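You operate a simulated robot arm through the tools that you are given. There is no shell and no other tool.

You run a simulated two-armed robot. Do the job below in one go: nothing can be reset, and whatever is moved stays where it is left.

JOB
Wind the loose blue roll tight and put it back in its slot.
Fine: use the roll cradle; leave its hold-down arm up. Where these are worked on the way, their far stop is far enough and under half their travel is too little: hold-down arm.

Only the result counts: the job must be done as asked and must still hold three seconds after the hand-in. Knocking over, shifting, dropping, spilling or breaking anything else fails it.

ROBOT AND FRAMES
Two 7-joint arms with two-finger grippers on one trunk that stands fixed in place. Base frame: the origin is at the foot of the trunk, x ahead of it, y to its left, z up. Readings come in mm, degrees, newtons and seconds.
The left shoulder is at [78, 151, 988], the right one opposite. With the tool pointing down near the work surface each hand reaches from about 220 to 780 mm from the base axis, measured 20 degrees to its own side. Payload 2.54 kg a hand.
The tool frame of a hand sits at the grasp point between the pads (the TCP): z along the fingers, y along the line on which they close. The tips reach 30 mm beyond it. The gripper opens to 116 mm. The gripper's body begins 95 mm behind the TCP.
Orientation is told as [roll, pitch, yaw] about the base's x, y, z axes, in that order, counted from this pose: with the fingers straight down and closing along the base's y, the tool's x points along the base's -x, its y along +y and its z along -z.

CONTROLS
- The arms move only by the tool arm_command. It takes "left_plan", "right_plan" or both (then of equal length, played together; a hand with none holds still); each is a list of rows, each a list of 7 numbers: the shift along the base's x, y, z in mm, then the turn, a rotation vector about the base's x, y, z in degrees, then the closure in counts, from 0 (fully open) to 255 (shut). In form: [[dx, dy, dz, rx, ry, rz, jaw], ...]. A call has 1 to 20 rows; each row is the pose to reach, as a shift and turn from the pose commanded when the call began. A row lasts 0.2 s, in which the tool goes at most 50 mm and 8.6 degrees; a call with a longer step from one row to the next is refused whole, and so is a gripper value outside its range. Where a pose cannot be reached the arm comes as near as it can. A force on the tool above 60 N (or 10 N above the force at the start of the call, whichever is more), or a blocked arm, ends the call early, and 0.2 s more pass. Each finger travels about 72 mm/s and halts on what it meets, pressing with about 44 N; the grip force reading is that of the motor and also rises with nothing between the fingers. The clock runs only during rows and for 0.2 s after the last one: add rows that repeat a pose to give the fingers time. The reply holds the time, the measured pose of the TCP, the force on the tool along the base axes, the opening and the grip force, in the units named above and with some noise, with the torque about the TCP (base axes, N m) and any sound that the robot's microphone picked up.
- Cameras (640 x 400 px; columns grow to the right, rows downward): "scene" is now at [129.9, 59.6, 1171.5]; the picture's right is [0.68, -0.73, 0.00], its down [0.08, 0.08, -0.99] and it looks along [0.72, 0.68, 0.11] (base axes); focal length 214 px, centre (320, 200). "left" rides on the left gripper at [69, 15, -122] in its tool frame; the picture's right is [-0.21, 0.98, 0.00], its down [-0.83, -0.18, -0.53] and it looks along [-0.52, -0.11, 0.85] (tool axes); focal length 251 px, centre (320, 200). "right" rides on the right gripper at [69, -15, -122] in its tool frame; the picture's right is [0.22, 0.98, 0.00], its down [-0.83, 0.18, -0.53] and it looks along [-0.52, 0.11, 0.85] (tool axes); focal length 251 px, centre (320, 200). There is no depth. A picture from a camera that has moved, and an enlarged one, comes with that camera's place and axes in the base frame and with its lens.
- capture(camera): a new picture of that camera. It takes no simulated time.
- lift_body(by): slides the trunk up (or, below 0, down) by that many mm; the arms and the scene camera ride with it, the base frame stays. It gives what a move gives, with no picture.
- turn_head(pan, tilt): turns the head with the scene camera to pan (to the left, within 80 degrees either way) and tilt (down, from -29 to 69), counted from straight ahead of the robot. It gives what a move gives.
- inspect(camera, box): a new picture of the part [left, top, right, bottom] of that camera's present view, enlarged. It takes no simulated time.
- sign_off(): hands the job in; it is judged then, once.

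Nothing tells you positions but the pictures and the camera data. Unless the task says otherwise, let go and move clear before handing in.

The tools are called after "Request:" as a command line: name --argument value ..., lists and objects as JSON in quotes. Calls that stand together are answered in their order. arm_command: Moves the arms, as the interface text tells. Its arguments: {"type":"object","properties":{"left_plan":{"type":"array","items":{"type":"array","items":{"type":"number"}}},"right_plan":{"type":"array","items":{"type":"array","items":{"type":"number"}}}},"required":[]} The other tools are called the same way: lift_body (by) slides the trunk up or down; turn_head (pan, tilt) turns the head that bears the scene camera; capture (camera) takes a picture; inspect (camera, box) takes an enlarged picture of a part of a camera's view; sign_off () hands the job in.

At the start:

```text
time_s: 0.0
left_position: [410.3, 487.5, 1200.0]
left_orientation: [0.1, 0.0, -0.1]
left_wrist_force: [0.1, 0.3, 1.0]
left_ft_torque: [0.0, 0.02, -0.02]
left_grip_width: 115.9
left_gripper_force: 0.0
right_position: [331.3, 40.2, 1201.4]
right_orientation: [0.1, 0.0, -0.1]
right_wrist_force: [1.1, 0.3, 0.7]
right_ft_torque: [-0.02, 0.0, -0.01]
right_grip_width: 115.7
right_gripper_force: 0.0
trunk travel left (down, up): [-225.0, 64.0]
head pan, tilt: [43.2, -6.5]
```

scene: 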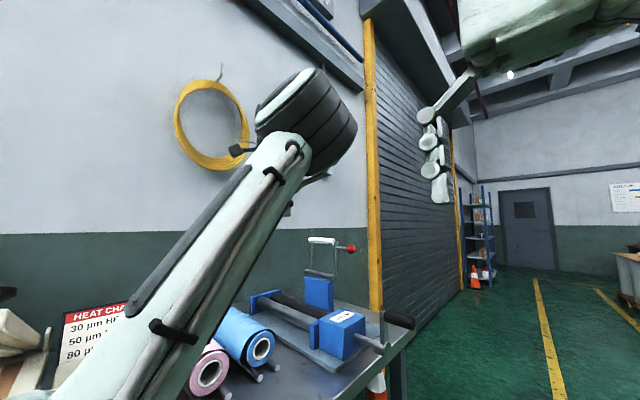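
right: 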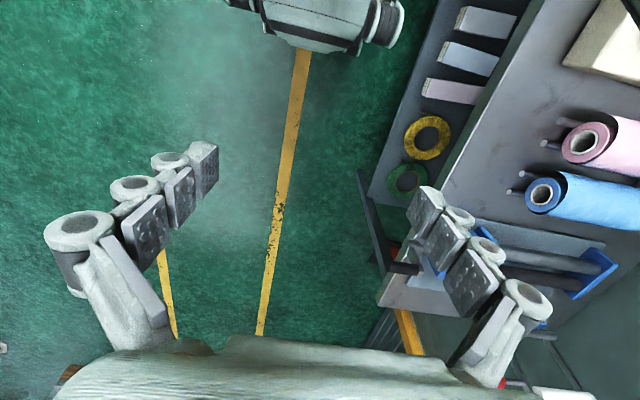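
left: 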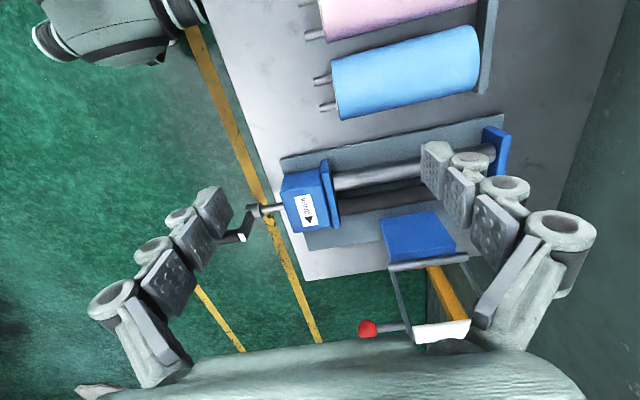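

I see a bench to the robot's left with a pink roll, a blue roll, and a roll cradle with a crank and a hold-down arm. I'll first look more closely before moving.

Request:
turn_head --pan 50 --tilt 35

Request:
capture --camera "scene"

Request:
inspect --camera "left" --box '[220, 0, 540, 200]'

Request:
inspect --camera "left" --box '[220, 150, 540, 350]'

Request:
inspect --camera "right" --box '[360, 0, 640, 175]'

```text
time_s: 1.1
left_position: [412.3, 487.4, 1199.7]
left_orientation: [0.0, 0.0, 0.0]
left_wrist_force: [-0.4, 1.1, -0.2]
left_ft_torque: [0.01, 0.0, -0.02]
left_grip_width: 116.0
left_gripper_force: 0.0
right_position: [331.1, 41.6, 1200.2]
right_orientation: [0.0, 0.0, -0.1]
right_wrist_force: [0.0, -0.4, 0.2]
right_ft_torque: [0.01, -0.04, 0.0]
right_grip_width: 116.1
right_gripper_force: 0.1
trunk travel left (down, up): [-225.0, 64.0]
head pan, tilt: [50.0, 35.0]
```

```text
taken
camera scene: at [123.4, 67.7, 1105.4], right [0.77, -0.64, 0.0], down [-0.37, -0.44, -0.82], along [0.53, 0.63, -0.57], focal length 214 px, centre (320, 200)
```

scene: 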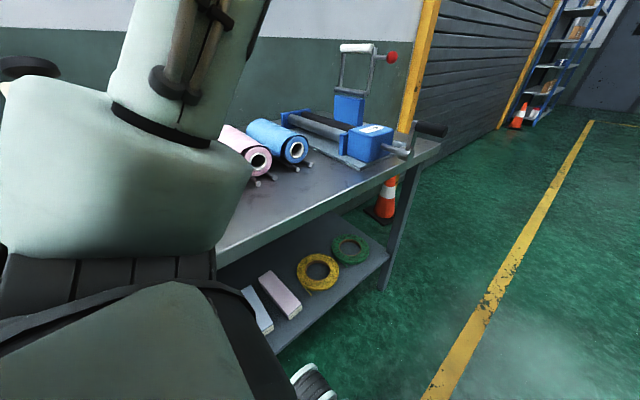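

```text
2.00 times, centred on (380, 100) of left
camera zoom: at [341.4, 501.2, 1320.7], right [0.21, 0.98, 0.0], down [0.83, -0.18, 0.53], along [0.52, -0.11, -0.85], focal length 503 px, centre (200, 400)
```

zoom: 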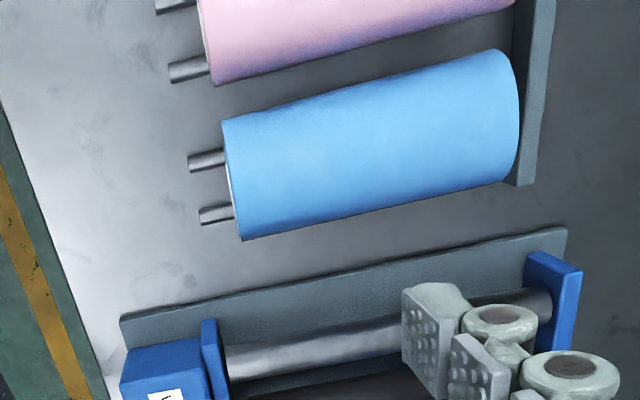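

```text
2.00 times, centred on (380, 250) of left
camera zoom: at [341.4, 501.2, 1320.7], right [0.21, 0.98, 0.0], down [0.83, -0.18, 0.53], along [0.52, -0.11, -0.85], focal length 503 px, centre (200, 100)
```

zoom: 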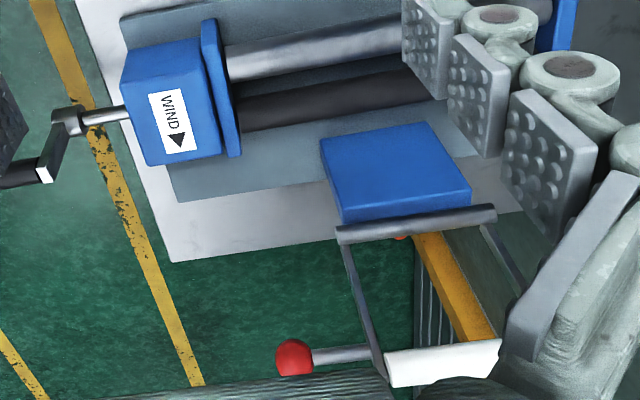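

```text
2.29 times, centred on (500, 88) of right
camera zoom: at [261.4, 25.8, 1321.6], right [-0.21, 0.98, 0.0], down [0.83, 0.18, 0.53], along [0.52, 0.11, -0.85], focal length 575 px, centre (-91, 457)
```

zoom: 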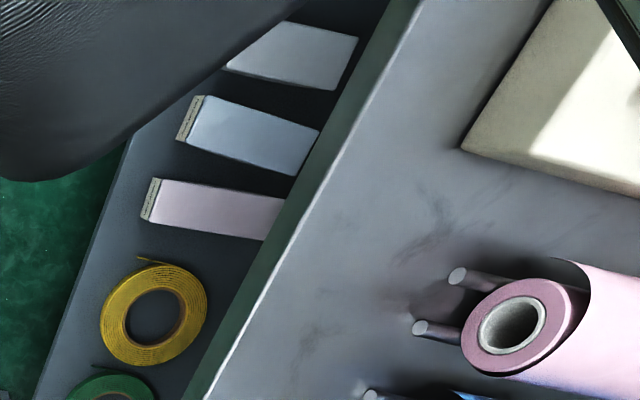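

The bench top is at roughly z≈840, the blue roll lies along y at about x≈415, y≈514–725, and the cradle is beyond it in x. I'll zoom in on the details before moving.

Request:
inspect --camera "scene" --box '[210, 30, 450, 180]'

Request:
turn_head --pan 55 --tilt 15

Request:
capture --camera "scene"

Request:
inspect --camera "scene" --box '[200, 120, 500, 308]'

```text
2.67 times, centred on (330, 105) of scene
camera zoom: at [123.4, 67.7, 1105.4], right [0.77, -0.64, 0.0], down [-0.37, -0.44, -0.82], along [0.53, 0.63, -0.57], focal length 572 px, centre (293, 453)
```

zoom: 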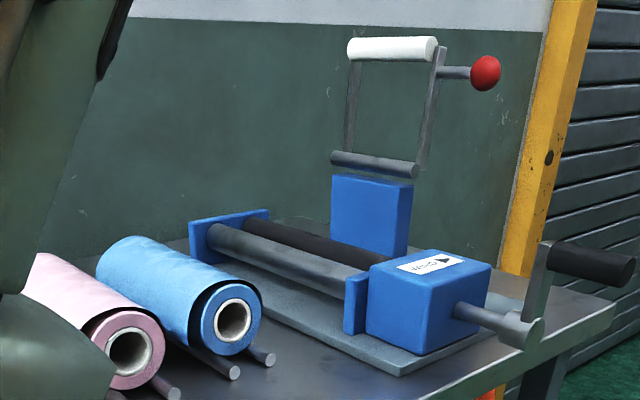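

```text
time_s: 1.9
left_position: [412.4, 486.6, 1200.4]
left_orientation: [0.0, -0.1, 0.0]
left_wrist_force: [0.6, 0.3, 0.5]
left_ft_torque: [0.02, 0.02, -0.02]
left_grip_width: 115.6
left_gripper_force: 0.1
right_position: [329.8, 40.7, 1200.1]
right_orientation: [0.2, 0.1, -0.1]
right_wrist_force: [-0.2, 0.9, -0.6]
right_ft_torque: [0.0, -0.02, 0.0]
right_grip_width: 116.0
right_gripper_force: 0.0
trunk travel left (down, up): [-225.0, 64.0]
head pan, tilt: [55.0, 15.0]
```

```text
taken
camera scene: at [120.4, 76.8, 1137.3], right [0.82, -0.57, 0.0], down [-0.15, -0.21, -0.97], along [0.55, 0.79, -0.26], focal length 214 px, centre (320, 200)
```

scene: 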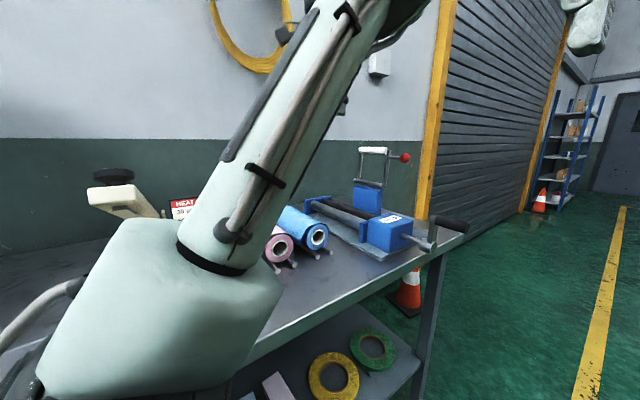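

```text
2.13 times, centred on (350, 214) of scene
camera zoom: at [120.4, 76.8, 1137.3], right [0.82, -0.57, 0.0], down [-0.15, -0.21, -0.97], along [0.55, 0.79, -0.26], focal length 456 px, centre (256, 170)
```

zoom: 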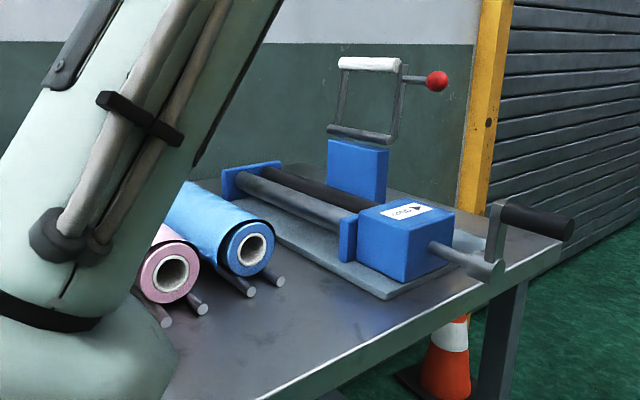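

The hold-down arm is up, hinged on the post behind the rollers. The crank is on the −y end with its handle at the top. I'll zoom in on the WIND arrow and the crank.

Request:
inspect --camera "left" --box '[270, 160, 350, 240]'

Request:
inspect --camera "scene" --box '[350, 190, 480, 271]'

Request:
inspect --camera "scene" --box '[250, 190, 380, 271]'

```text
5.00 times, centred on (310, 200) of left
camera zoom: at [341.4, 501.2, 1320.7], right [0.21, 0.98, 0.0], down [0.83, -0.18, 0.53], along [0.52, -0.11, -0.85], focal length 1257 px, centre (370, 200)
```

zoom: 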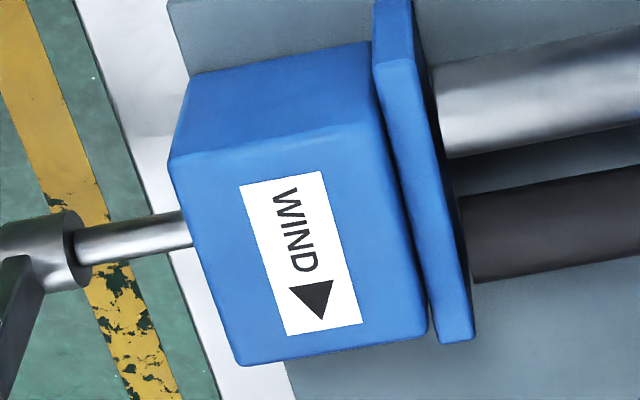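

```text
4.92 times, centred on (415, 230) of scene
camera zoom: at [120.4, 76.8, 1137.3], right [0.82, -0.57, 0.0], down [-0.15, -0.21, -0.97], along [0.55, 0.79, -0.26], focal length 1056 px, centre (-148, 50)
```

zoom: 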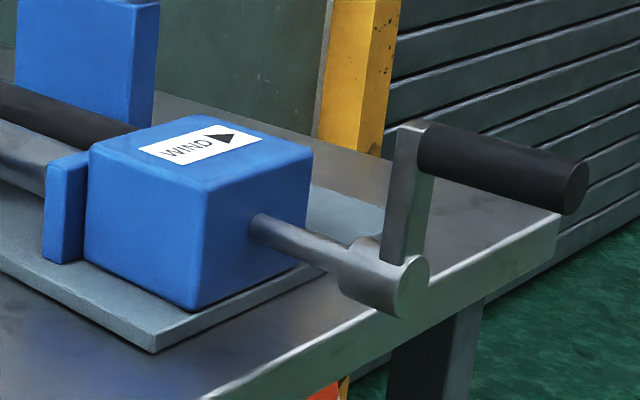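

```text
4.92 times, centred on (315, 230) of scene
camera zoom: at [120.4, 76.8, 1137.3], right [0.82, -0.57, 0.0], down [-0.15, -0.21, -0.97], along [0.55, 0.79, -0.26], focal length 1056 px, centre (345, 50)
```

zoom: 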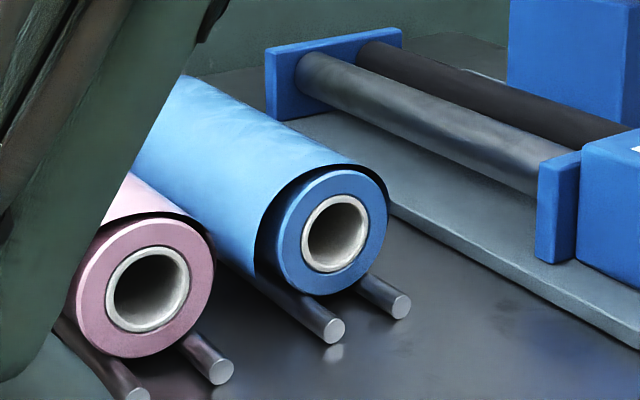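

WIND points toward +x over the top, so the crank turns clockwise seen from the −y end. I'll move the left hand for parallax views so I can measure the positions properly.

Request:
arm_command --left_plan '[[-10, 35, -15, 0, 0, 0, 0], [-25, 70, -30, 0, 0, 0, 0], [-40, 105, -45, 0, 0, 0, 0], [-60, 140, -60, 0, 0, 0, 0], [-60, 140, -60, 0, 0, 0, 0]]'

Request:
capture --camera "left"

Request:
capture --camera "scene"

Request:
inspect --camera "left" --box '[160, 0, 480, 200]'

Request:
inspect --camera "left" --box '[160, 100, 480, 300]'

```text
time_s: 3.1
left_position: [351.0, 628.9, 1138.2]
left_orientation: [0.1, 0.0, -0.1]
left_wrist_force: [0.3, 0.3, 0.0]
left_ft_torque: [0.0, -0.01, 0.02]
left_grip_width: 116.0
left_gripper_force: 0.0
right_position: [331.0, 40.5, 1199.6]
right_orientation: [0.1, 0.0, -0.1]
right_wrist_force: [0.1, 0.4, -0.8]
right_ft_torque: [0.01, 0.02, 0.06]
right_grip_width: 115.8
right_gripper_force: 0.0
trunk travel left (down, up): [-225.0, 64.0]
head pan, tilt: [55.0, 15.0]
```

```text
taken
camera left: at [280.5, 643.2, 1259.5], right [0.22, 0.98, 0.0], down [0.83, -0.18, 0.53], along [0.52, -0.11, -0.85], focal length 251 px, centre (320, 200)
```

left: 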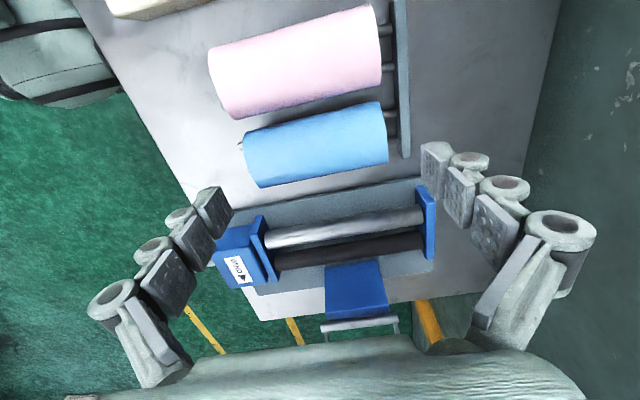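

```text
taken
camera scene: at [120.3, 76.7, 1137.4], right [0.82, -0.57, 0.0], down [-0.15, -0.21, -0.97], along [0.55, 0.79, -0.26], focal length 214 px, centre (320, 200)
```

scene: 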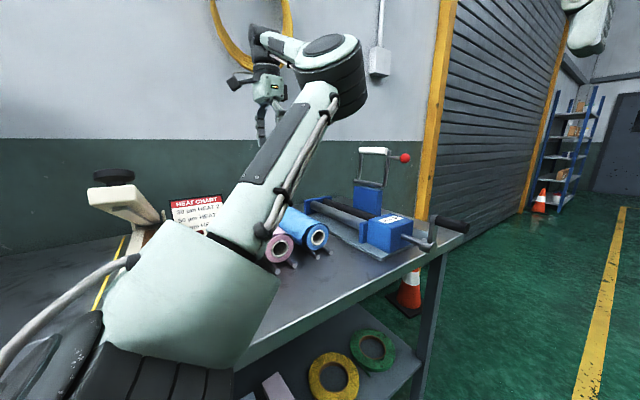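

```text
2.00 times, centred on (320, 100) of left
camera zoom: at [280.5, 643.2, 1259.5], right [0.22, 0.98, 0.0], down [0.83, -0.18, 0.53], along [0.52, -0.11, -0.85], focal length 503 px, centre (320, 400)
```

zoom: 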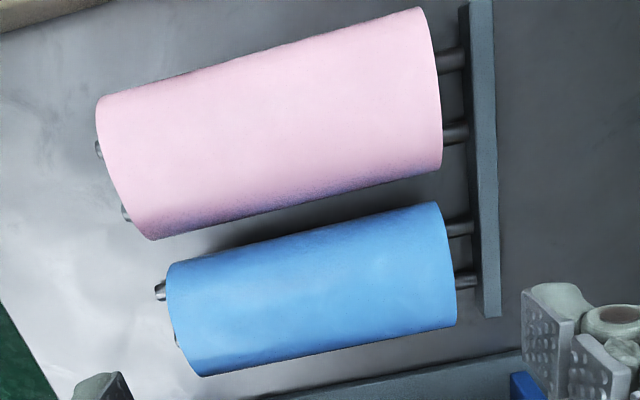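

```text
2.00 times, centred on (320, 200) of left
camera zoom: at [280.5, 643.2, 1259.5], right [0.22, 0.98, 0.0], down [0.83, -0.18, 0.53], along [0.52, -0.11, -0.85], focal length 503 px, centre (320, 200)
```

zoom: 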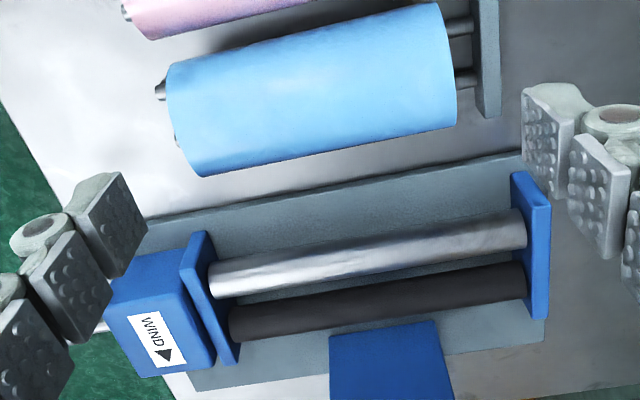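

Triangulated positions: rollers run along y from 482 to 762 at x≈564 and 624, z≈895. The blue roll is centred near (415, 607, 898), the arm hinge at (745, 635, 985), and the knob at (747, 494, 1087). I'll test whether the left hand reaches above the cradle with jaws closing along x.

Request:
arm_command --left_plan '[[22, -1, -3, 0, 0, 8.2, 0], [44, -2, -7, 0, 0, 16.4, 0], [66, -4, -10, 0, 0, 24.5, 0], [88, -5, -14, 0, 0, 32.7, 0], [110, -6, -18, 0, 0, 40.9, 0], [132, -8, -22, 0, 0, 49.1, 0], [154, -9, -26, 0, 0, 57.3, 0], [176, -10, -30, 0, 0, 65.5, 0], [198, -12, -34, 0, 0, 73.6, 0], [220, -13, -38, 0, 0, 81.8, 0], [243, -14, -40, 0, 0, 90, 0], [243, -14, -40, 0, 0, 90, 0]]'

Request:
capture --camera "left"

Request:
capture --camera "scene"

```text
time_s: 5.7
left_position: [383.4, 568.4, 1025.6]
left_orientation: [0.0, -0.1, 89.9]
left_wrist_force: [0.0, 0.1, 0.8]
left_ft_torque: [-0.01, 0.03, 0.04]
left_grip_width: 115.8
left_gripper_force: 0.2
left hand out of reach, approached as far as the arm can: row 7, 8, 9, 10, 11, 12
right_position: [330.5, 40.9, 1199.8]
right_orientation: [0.1, 0.0, -0.1]
right_wrist_force: [-0.7, 0.3, 0.1]
right_ft_torque: [-0.01, -0.02, 0.0]
right_grip_width: 116.2
right_gripper_force: 0.1
trunk travel left (down, up): [-225.0, 64.0]
head pan, tilt: [55.0, 15.0]
```

```text
taken
camera left: at [367.1, 499.2, 1145.6], right [-0.98, 0.22, 0.0], down [0.18, 0.82, 0.54], along [0.12, 0.52, -0.84], focal length 251 px, centre (320, 200)
```

left: 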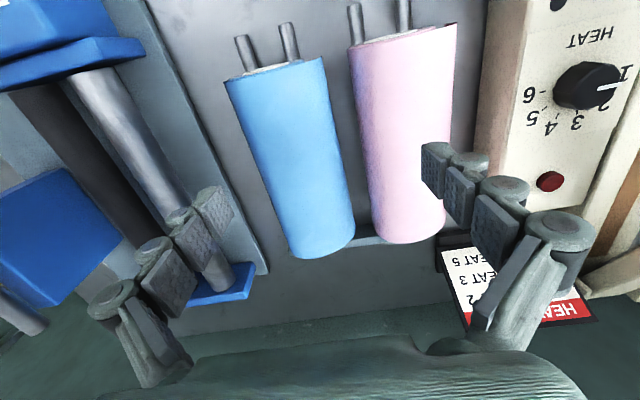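

```text
taken
camera scene: at [120.5, 76.7, 1137.3], right [0.82, -0.57, 0.0], down [-0.15, -0.21, -0.97], along [0.55, 0.79, -0.26], focal length 214 px, centre (320, 200)
```

scene: 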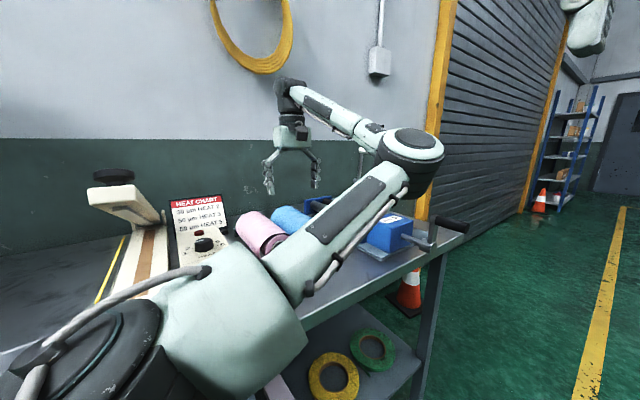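

The arm ended short, with the elbow swung outward. I'll make a small safe move first, to check what the command reference is now.

Request:
arm_command --left_plan '[[0, 0, 30, 0, 0, 0, 0], [0, 0, 60, 0, 0, 0, 0]]'

```text
time_s: 6.3
left_position: [362.5, 569.3, 1073.2]
left_orientation: [0.0, -0.1, 89.7]
left_wrist_force: [0.0, 0.4, 0.7]
left_ft_torque: [0.01, 0.0, 0.01]
left_grip_width: 115.9
left_gripper_force: 0.1
left hand out of reach, approached as far as the arm can: row 1, 2
right_position: [332.6, 41.5, 1200.6]
right_orientation: [0.0, 0.0, 0.0]
right_wrist_force: [-0.8, 0.0, -0.1]
right_ft_torque: [0.01, 0.0, -0.03]
right_grip_width: 116.0
right_gripper_force: 0.0
trunk travel left (down, up): [-225.0, 64.0]
head pan, tilt: [55.0, 15.0]
```

Request:
arm_command --left_plan '[[0, 0, 3, 0, 0, -8.2, 0], [0, 0, 6, 0, 0, -16.4, 0], [0, 0, 9, 0, 0, -24.5, 0], [0, 0, 12, 0, 0, -32.7, 0], [0, 0, 15, 0, 0, -40.9, 0], [0, 0, 18, 0, 0, -49.1, 0], [0, 0, 21, 0, 0, -57.3, 0], [0, 0, 24, 0, 0, -65.5, 0], [0, 0, 27, 0, 0, -73.6, 0], [0, 0, 30, 0, 0, -81.8, 0], [0, 0, 30, 0, 0, -90, 0], [0, 0, 30, 0, 0, -90, 0]]'

Request:
capture --camera "scene"

```text
time_s: 8.9
left_position: [361.1, 570.6, 1100.4]
left_orientation: [0.0, 0.0, -0.1]
left_wrist_force: [-0.8, -0.3, 0.1]
left_ft_torque: [0.04, -0.02, -0.01]
left_grip_width: 116.0
left_gripper_force: 0.1
right_position: [331.1, 40.7, 1201.0]
right_orientation: [0.2, 0.0, 0.0]
right_wrist_force: [-0.2, 0.3, 0.5]
right_ft_torque: [0.02, 0.0, -0.01]
right_grip_width: 116.1
right_gripper_force: 0.0
trunk travel left (down, up): [-225.0, 64.0]
head pan, tilt: [55.0, 15.0]
```

```text
taken
camera scene: at [120.4, 76.8, 1137.4], right [0.82, -0.57, 0.0], down [-0.15, -0.21, -0.97], along [0.55, 0.79, -0.26], focal length 214 px, centre (320, 200)
```

scene: 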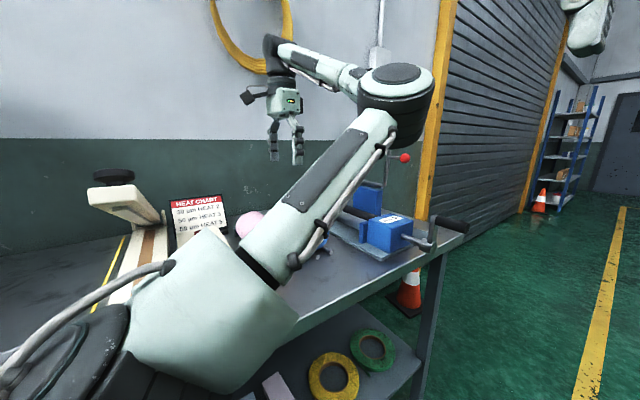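

Positions are referenced to the reached pose. Straight down with yaw +90 hits limits, so I'll try yaw −90 next and then tilt the fingers outward (+y).

Request:
arm_command --left_plan '[[0, 0, 0, 0, 0, -8.2, 0], [0, 0, 0, 0, 0, -16.4, 0], [0, 0, 0, 0, 0, -24.5, 0], [0, 0, 0, 0, 0, -32.7, 0], [0, 0, 0, 0, 0, -40.9, 0], [0, 0, 0, 0, 0, -49.1, 0], [0, 0, 0, 0, 0, -57.3, 0], [0, 0, 0, 0, 0, -65.5, 0], [0, 0, 0, 0, 0, -73.6, 0], [0, 0, 0, 0, 0, -81.8, 0], [0, 0, 0, 0, 0, -90, 0], [0, 0, 0, 0, 0, -90, 0]]'

Request:
capture --camera "scene"

Request:
capture --camera "left"

```text
time_s: 11.5
left_position: [360.1, 568.8, 1099.4]
left_orientation: [0.0, 0.0, -90.2]
left_wrist_force: [0.2, 0.2, -0.2]
left_ft_torque: [-0.02, -0.01, -0.03]
left_grip_width: 116.0
left_gripper_force: 0.0
right_position: [330.5, 41.5, 1200.7]
right_orientation: [0.2, 0.0, 0.0]
right_wrist_force: [0.6, 0.2, -0.1]
right_ft_torque: [-0.02, -0.02, 0.01]
right_grip_width: 116.3
right_gripper_force: 0.1
trunk travel left (down, up): [-225.0, 64.0]
head pan, tilt: [55.0, 15.0]
```

```text
taken
camera scene: at [120.4, 76.8, 1137.4], right [0.82, -0.57, 0.0], down [-0.15, -0.21, -0.97], along [0.55, 0.79, -0.26], focal length 214 px, centre (320, 200)
```

scene: 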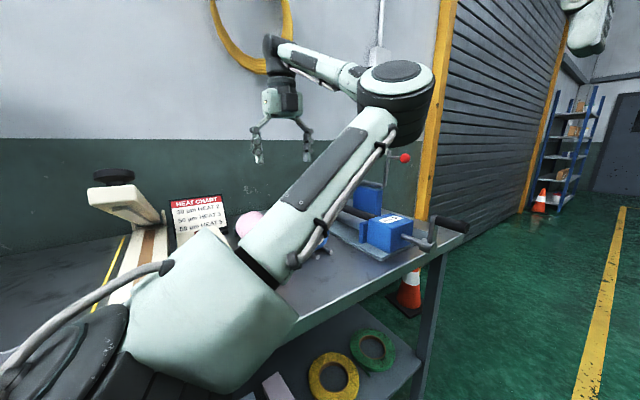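

```text
taken
camera left: at [375.1, 638.0, 1221.1], right [0.98, -0.22, 0.0], down [-0.18, -0.83, 0.53], along [-0.12, -0.52, -0.85], focal length 251 px, centre (320, 200)
```

left: 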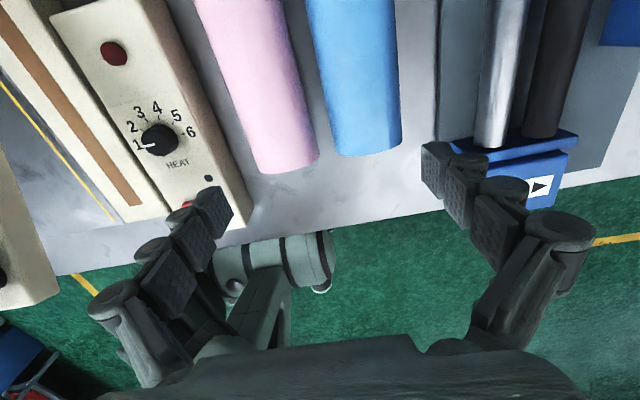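

Yaw −90 works here. Now I'll test the approach over the cradle with the fingers tilted 35° toward +y.

Request:
arm_command --left_plan '[[39, 7, -5, 6, 0, 0, 0], [78, 14, -10, 12, 0, 0, 0], [117, 21, -15, 18, 0, 0, 0], [156, 28, -20, 24, 0, 0, 0], [195, 35, -25, 30, 0, 0, 0], [234, 42, -30, 35, 0, 0, 0], [234, 42, -30, 35, 0, 0, 0]]'

Request:
capture --camera "scene"

Request:
capture --camera "left"

```text
time_s: 13.1
left_position: [595.5, 612.1, 1069.6]
left_orientation: [0.0, 35.1, -90.0]
left_wrist_force: [0.6, -0.2, 0.4]
left_ft_torque: [-0.01, -0.03, -0.01]
left_grip_width: 116.1
left_gripper_force: 0.0
right_position: [330.6, 41.1, 1198.3]
right_orientation: [0.1, 0.0, 0.0]
right_wrist_force: [0.1, 0.1, 0.0]
right_ft_torque: [0.03, -0.01, 0.0]
right_grip_width: 116.3
right_gripper_force: 0.0
trunk travel left (down, up): [-225.0, 64.0]
head pan, tilt: [55.0, 15.0]
```

```text
taken
camera scene: at [120.3, 76.7, 1137.4], right [0.82, -0.57, 0.0], down [-0.15, -0.21, -0.97], along [0.55, 0.79, -0.26], focal length 214 px, centre (320, 200)
```

scene: 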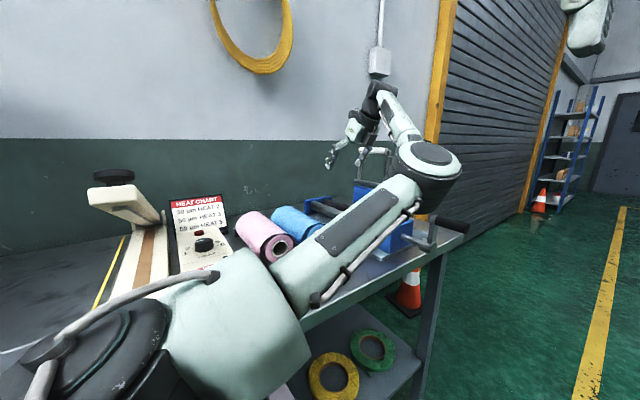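

```text
taken
camera left: at [609.0, 597.4, 1207.8], right [0.98, -0.18, -0.12], down [-0.18, -0.98, -0.04], along [-0.11, 0.06, -0.99], focal length 251 px, centre (320, 200)
```

left: 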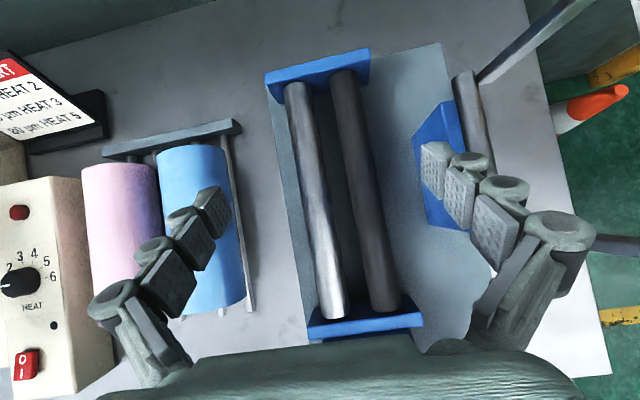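

Reach over the cradle is fine with the 35° tilt, and this is a good overhead view. I'll zoom in to measure it precisely.

Request:
inspect --camera "left" --box '[60, 20, 380, 220]'

Request:
inspect --camera "left" --box '[160, 160, 480, 360]'

Request:
inspect --camera "left" --box '[320, 0, 640, 200]'

Request:
inspect --camera "scene" --box '[300, 60, 480, 172]'

Request:
inspect --camera "scene" --box '[320, 150, 500, 262]'

```text
2.00 times, centred on (220, 120) of left
camera zoom: at [609.0, 597.4, 1207.8], right [0.98, -0.18, -0.12], down [-0.18, -0.98, -0.04], along [-0.11, 0.06, -0.99], focal length 503 px, centre (520, 360)
```

zoom: 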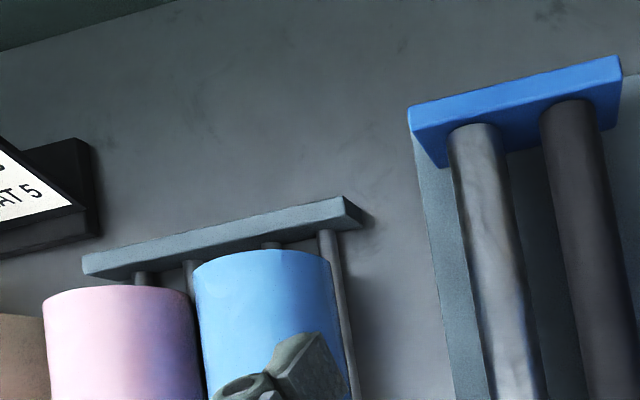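

```text
2.00 times, centred on (320, 260) of left
camera zoom: at [609.0, 597.4, 1207.8], right [0.98, -0.18, -0.12], down [-0.18, -0.98, -0.04], along [-0.11, 0.06, -0.99], focal length 503 px, centre (320, 80)
```

zoom: 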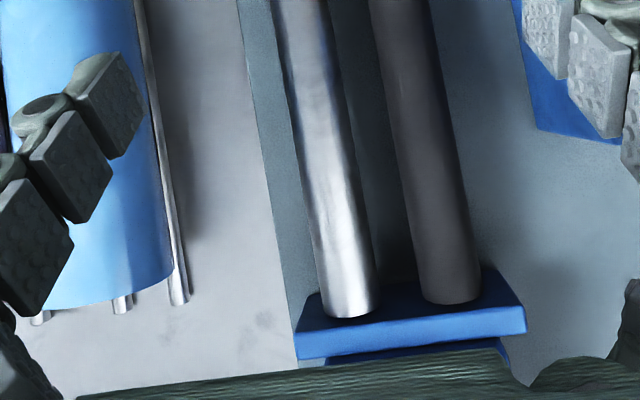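

```text
2.00 times, centred on (480, 100) of left
camera zoom: at [609.0, 597.4, 1207.8], right [0.98, -0.18, -0.12], down [-0.18, -0.98, -0.04], along [-0.11, 0.06, -0.99], focal length 503 px, centre (0, 400)
```

zoom: 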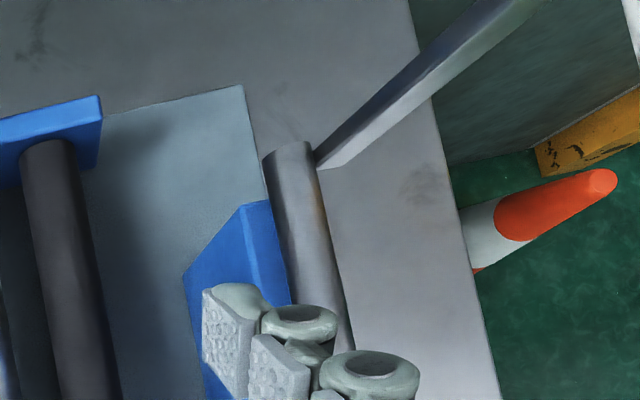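

```text
3.56 times, centred on (390, 116) of scene
camera zoom: at [120.3, 76.7, 1137.4], right [0.82, -0.57, 0.0], down [-0.15, -0.21, -0.97], along [0.55, 0.79, -0.26], focal length 763 px, centre (71, 499)
```

zoom: 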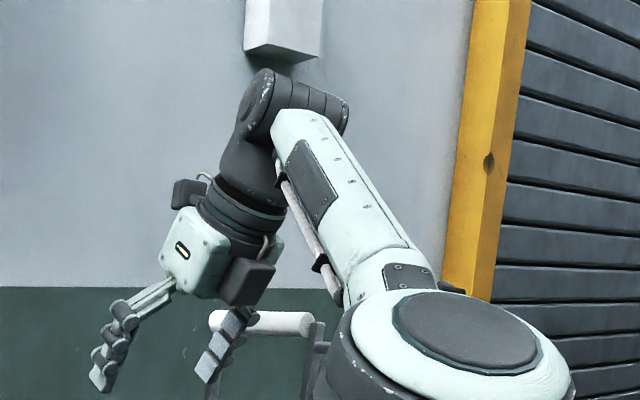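

```text
3.56 times, centred on (410, 206) of scene
camera zoom: at [120.3, 76.7, 1137.4], right [0.82, -0.57, 0.0], down [-0.15, -0.21, -0.97], along [0.55, 0.79, -0.26], focal length 763 px, centre (0, 179)
```

zoom: 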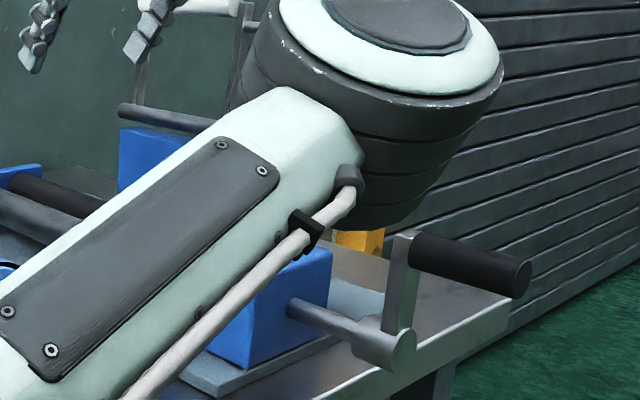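

The cradle is reachable. What worries me is that the gap between the pink and blue rolls is narrow compared with the 10 mm finger. I'll raise the trunk for elbow clearance, then move the hand camera over the gap to measure it.

Request:
lift_body --by 60

Request:
arm_command --left_plan '[[-40, 0, -15, 0, 0, 0, 0], [-80, 0, -30, 0, 0, 0, 0], [-120, 0, -45, 0, 0, 0, 0], [-160, 0, -60, 0, 0, 0, 0], [-200, 0, -75, 0, 0, 0, 0], [-235, 0, -85, 0, 0, 0, 0], [-235, 0, -85, 0, 0, 0, 0]]'

Request:
capture --camera "left"

Request:
capture --camera "scene"

```text
time_s: 14.1
left_position: [595.1, 611.5, 1128.9]
left_orientation: [0.0, 35.0, -90.0]
left_wrist_force: [-0.1, -0.6, 0.5]
left_ft_torque: [0.01, -0.01, 0.04]
left_grip_width: 116.0
left_gripper_force: 0.0
right_position: [330.8, 41.3, 1259.1]
right_orientation: [0.0, 0.0, 0.0]
right_wrist_force: [0.3, -0.1, 0.1]
right_ft_torque: [0.0, 0.0, -0.06]
right_grip_width: 115.8
right_gripper_force: 0.1
trunk travel left (down, up): [-285.0, 4.0]
head pan, tilt: [55.0, 15.0]
```

```text
time_s: 15.7
left_position: [359.8, 611.7, 1044.2]
left_orientation: [0.0, 35.0, -90.1]
left_wrist_force: [1.0, 0.0, 0.7]
left_ft_torque: [-0.02, 0.0, 0.03]
left_grip_width: 116.0
left_gripper_force: 0.1
right_position: [330.3, 40.2, 1259.9]
right_orientation: [0.1, 0.0, -0.1]
right_wrist_force: [-0.1, -0.1, 0.8]
right_ft_torque: [-0.01, 0.01, 0.01]
right_grip_width: 116.0
right_gripper_force: 0.1
trunk travel left (down, up): [-285.0, 4.0]
head pan, tilt: [55.0, 15.0]
```

```text
taken
camera left: at [372.9, 596.7, 1183.5], right [0.98, -0.18, -0.12], down [-0.18, -0.98, -0.04], along [-0.11, 0.06, -0.99], focal length 251 px, centre (320, 200)
```

left: 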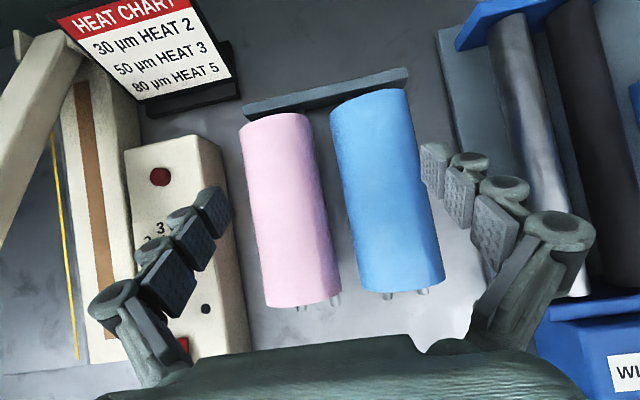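

```text
taken
camera scene: at [120.5, 76.8, 1197.3], right [0.82, -0.57, 0.0], down [-0.15, -0.21, -0.97], along [0.55, 0.79, -0.26], focal length 214 px, centre (320, 200)
```

scene: 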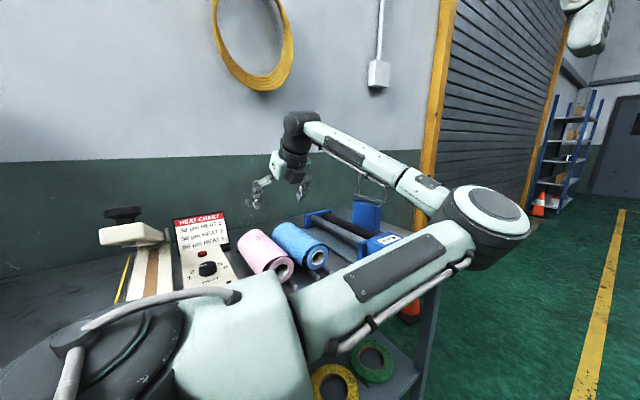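

Request:
inspect --camera "left" --box '[230, 60, 470, 210]'

Request:
inspect --camera "left" --box '[230, 180, 470, 330]'

```text
2.67 times, centred on (350, 135) of left
camera zoom: at [372.9, 596.7, 1183.5], right [0.98, -0.18, -0.12], down [-0.18, -0.98, -0.04], along [-0.11, 0.06, -0.99], focal length 670 px, centre (240, 373)
```

zoom: 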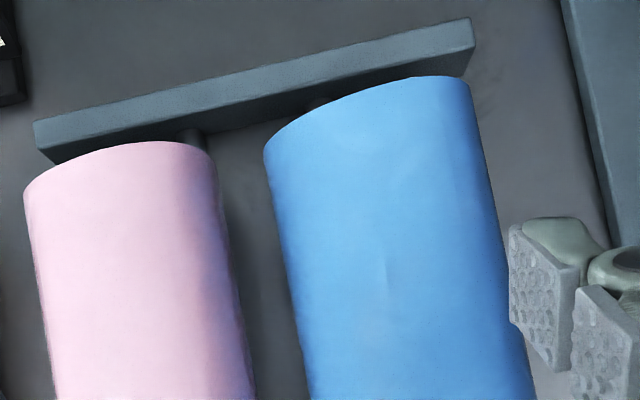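

```text
2.67 times, centred on (350, 255) of left
camera zoom: at [372.9, 596.7, 1183.5], right [0.98, -0.18, -0.12], down [-0.18, -0.98, -0.04], along [-0.11, 0.06, -0.99], focal length 670 px, centre (240, 53)
```

zoom: 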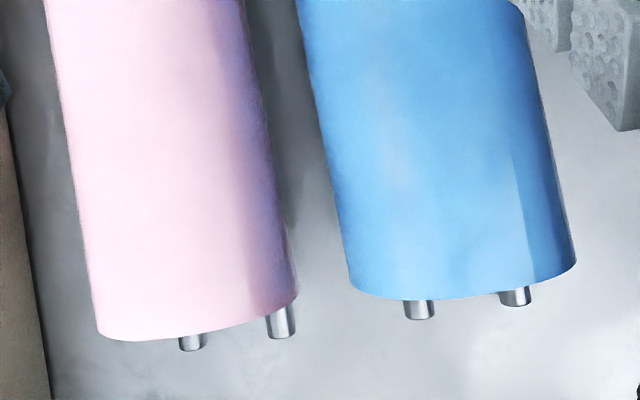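

The gap is about 20 mm: pink's edge is at x≈348 and blue's at ≈369, with blue's radius ≈44 and centre x≈413. I'll preset the opening to about 102 mm, centre over the blue roll, and check the view before descending.

Request:
arm_command --left_plan '[[28, -2, 0, 0, 0, 0, 16], [55, -5, 0, 0, 0, 0, 31], [55, -5, -30, 0, 0, 0, 31], [55, -5, -30, 0, 0, 0, 31]]'

Request:
capture --camera "left"

Request:
inspect --camera "scene" --box '[220, 100, 420, 300]'

```text
time_s: 16.7
left_position: [414.2, 605.2, 1014.3]
left_orientation: [0.1, 35.0, -90.0]
left_wrist_force: [-0.3, 0.9, -0.5]
left_ft_torque: [0.0, 0.05, -0.01]
left_grip_width: 102.0
left_gripper_force: 0.1
right_position: [329.9, 41.7, 1260.6]
right_orientation: [0.0, 0.0, -0.1]
right_wrist_force: [0.4, -0.3, 0.5]
right_ft_torque: [0.02, 0.03, 0.0]
right_grip_width: 115.8
right_gripper_force: 0.0
trunk travel left (down, up): [-285.0, 4.0]
head pan, tilt: [55.0, 15.0]
```

```text
taken
camera left: at [428.0, 591.8, 1153.1], right [0.98, -0.18, -0.12], down [-0.18, -0.98, -0.04], along [-0.11, 0.06, -0.99], focal length 251 px, centre (320, 200)
```

left: 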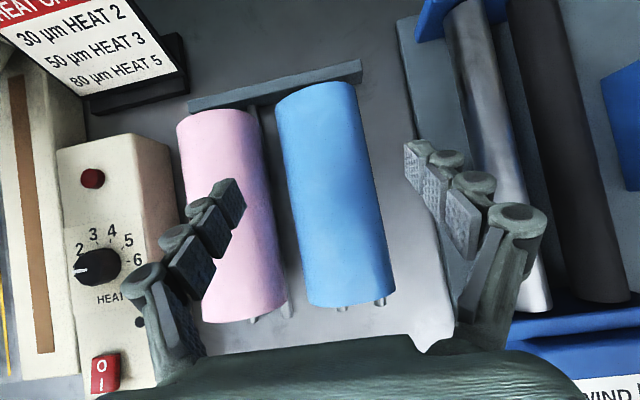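

```text
2.00 times, centred on (320, 200) of scene
camera zoom: at [120.2, 76.7, 1197.4], right [0.82, -0.57, 0.0], down [-0.15, -0.21, -0.97], along [0.55, 0.79, -0.26], focal length 429 px, centre (320, 200)
```

zoom: 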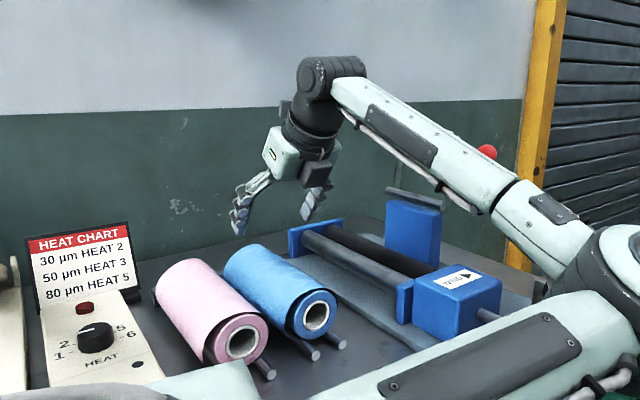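

Request:
inspect --camera "left" --box '[200, 130, 440, 280]'

```text
2.67 times, centred on (320, 205) of left
camera zoom: at [428.0, 591.8, 1153.1], right [0.98, -0.18, -0.12], down [-0.18, -0.98, -0.04], along [-0.11, 0.06, -0.99], focal length 670 px, centre (320, 187)
```

zoom: 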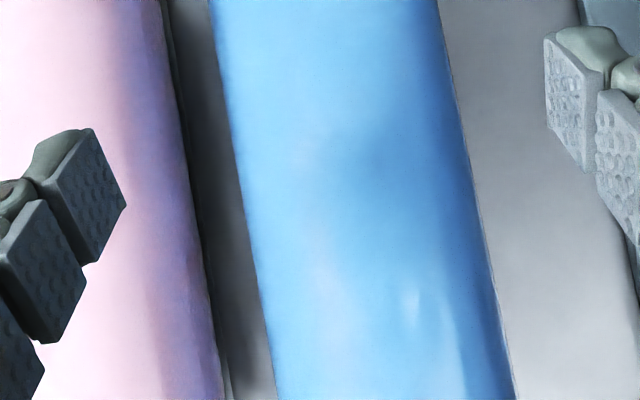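

Centring looks right (hand x 414 against roll ≈413.7), with about 5 mm margin on both sides of the pink-side finger. Now descending.

Request:
arm_command --left_plan '[[0, 1, -28, 0, 0, 0, 31], [0, 2, -56, 0, 0, 0, 31], [0, 3, -84, 0, 0, 0, 31], [0, 3, -100, 0, 0, 0, 31], [0, 3, -113, 0, 0, 0, 31], [0, 3, -113, 0, 0, 0, 31]]'

Request:
capture --camera "left"

Request:
inspect --camera "scene" --box '[220, 100, 420, 300]'

```text
time_s: 18.1
left_position: [414.1, 609.8, 901.4]
left_orientation: [0.0, 35.0, -90.0]
left_wrist_force: [-0.4, -0.2, -0.6]
left_ft_torque: [-0.01, 0.02, -0.01]
left_grip_width: 101.9
left_gripper_force: 0.0
right_position: [331.6, 41.3, 1259.4]
right_orientation: [0.1, -0.1, 0.0]
right_wrist_force: [-0.3, -0.6, -0.5]
right_ft_torque: [0.0, -0.03, 0.0]
right_grip_width: 115.9
right_gripper_force: 0.0
trunk travel left (down, up): [-285.0, 4.0]
head pan, tilt: [55.0, 15.0]
```

```text
taken
camera left: at [428.2, 595.3, 1039.5], right [0.98, -0.18, -0.12], down [-0.18, -0.98, -0.04], along [-0.11, 0.06, -0.99], focal length 251 px, centre (320, 200)
```

left: 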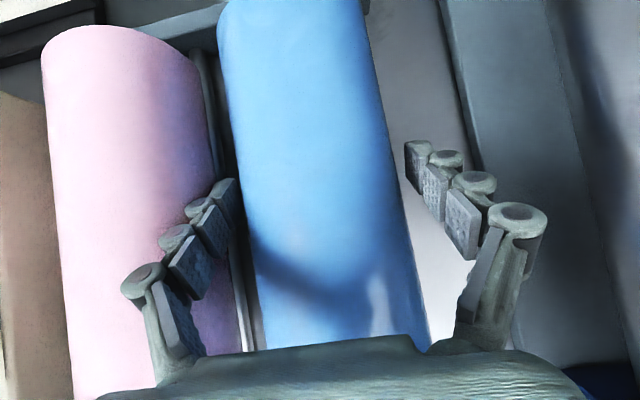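

```text
2.00 times, centred on (320, 200) of scene
camera zoom: at [120.3, 76.8, 1197.4], right [0.82, -0.57, 0.0], down [-0.15, -0.21, -0.97], along [0.55, 0.79, -0.26], focal length 429 px, centre (320, 200)
```

zoom: 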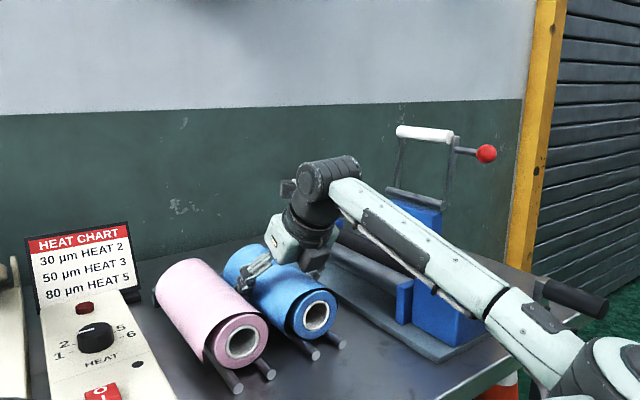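

The fingers are around the roll with no contact. Closing now.

Request:
arm_command --left_plan '[[0, 0, 0, 0, 0, 0, 120], [0, 0, 0, 0, 0, 0, 120], [0, 0, 0, 0, 0, 0, 120]]'

Request:
capture --camera "left"

```text
time_s: 18.9
left_position: [415.7, 609.8, 902.1]
left_orientation: [0.2, 35.1, -89.9]
left_wrist_force: [12.6, 1.2, 6.0]
left_ft_torque: [-0.62, -0.25, 0.58]
left_grip_width: 70.6
left_gripper_force: 43.7
right_position: [331.6, 40.4, 1261.0]
right_orientation: [0.1, 0.0, -0.3]
right_wrist_force: [-0.3, -0.3, 0.8]
right_ft_torque: [0.02, -0.03, -0.04]
right_grip_width: 116.0
right_gripper_force: 0.1
trunk travel left (down, up): [-285.0, 4.0]
head pan, tilt: [55.0, 15.0]
```

```text
taken
camera left: at [429.7, 594.6, 1040.9], right [0.98, -0.18, -0.12], down [-0.18, -0.98, -0.04], along [-0.11, 0.06, -0.99], focal length 251 px, centre (320, 200)
```

left: 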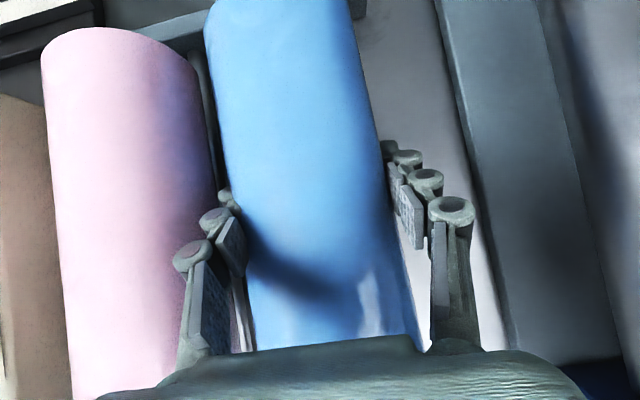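

The grip is at 70.6 mm with 44 N, so the hard roll radius is about 35. Now lifting straight up.

Request:
arm_command --left_plan '[[0, 0, 10, 0, 0, 0, 120], [0, 0, 25, 0, 0, 0, 120], [0, 0, 50, 0, 0, 0, 120], [0, 0, 75, 0, 0, 0, 120], [0, 0, 100, 0, 0, 0, 120], [0, 0, 120, 0, 0, 0, 120], [0, 0, 120, 0, 0, 0, 120]]'

Request:
capture --camera "left"

Request:
inspect --camera "scene" --box '[220, 100, 420, 300]'

Request:
capture --camera "scene"

```text
time_s: 20.5
left_position: [414.8, 610.1, 1020.8]
left_orientation: [-0.1, 35.0, -90.1]
left_wrist_force: [-0.4, -0.1, -6.2]
left_ft_torque: [0.01, 0.03, 0.01]
left_grip_width: 70.7
left_gripper_force: 44.2
right_position: [331.7, 41.7, 1258.7]
right_orientation: [-0.1, 0.1, -0.2]
right_wrist_force: [-0.4, 0.6, -1.2]
right_ft_torque: [-0.01, 0.01, -0.04]
right_grip_width: 116.1
right_gripper_force: 0.2
trunk travel left (down, up): [-285.0, 4.0]
head pan, tilt: [55.0, 15.0]
```

```text
taken
camera left: at [428.9, 596.4, 1159.6], right [0.98, -0.18, -0.12], down [-0.18, -0.98, -0.04], along [-0.12, 0.06, -0.99], focal length 251 px, centre (320, 200)
```

left: 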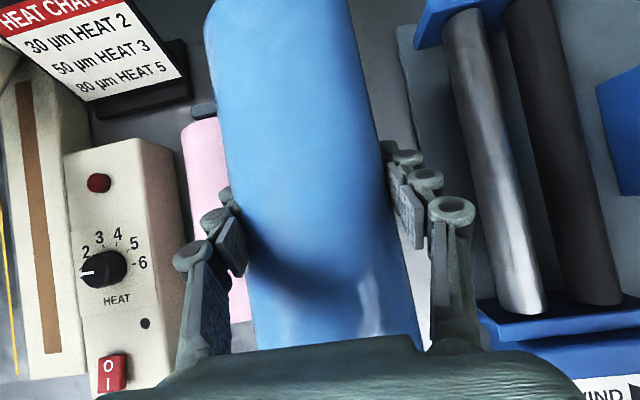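

```text
2.00 times, centred on (320, 200) of scene
camera zoom: at [120.9, 77.4, 1197.2], right [0.82, -0.57, 0.0], down [-0.15, -0.21, -0.97], along [0.55, 0.79, -0.26], focal length 429 px, centre (320, 200)
```

zoom: 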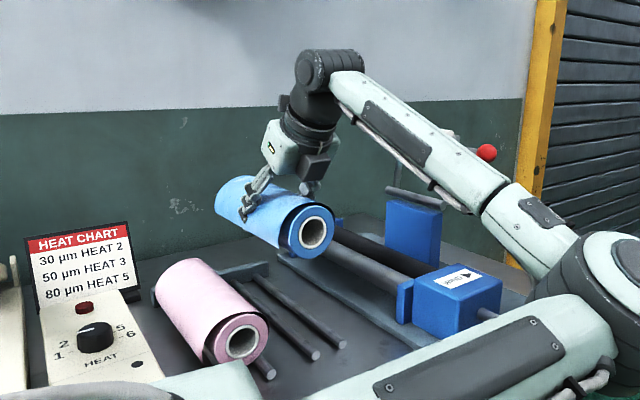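

```text
taken
camera scene: at [120.9, 77.4, 1197.2], right [0.82, -0.57, 0.0], down [-0.15, -0.21, -0.97], along [0.55, 0.79, -0.26], focal length 214 px, centre (320, 200)
```

scene: 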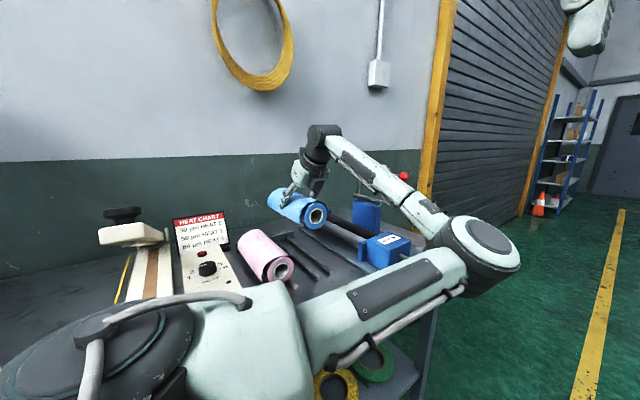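

The roll is lifted and level, about 0.63 kg. Before moving to the cradle I'll check the clearance between the left elbow and the crank using the right-hand camera.

Request:
capture --camera "right"

```text
taken
camera right: at [262.0, 26.6, 1381.4], right [-0.21, 0.98, 0.0], down [0.83, 0.18, 0.53], along [0.52, 0.11, -0.85], focal length 251 px, centre (320, 200)
```

right: 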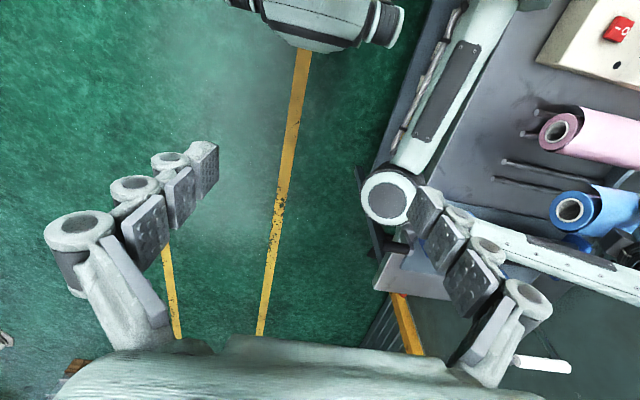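

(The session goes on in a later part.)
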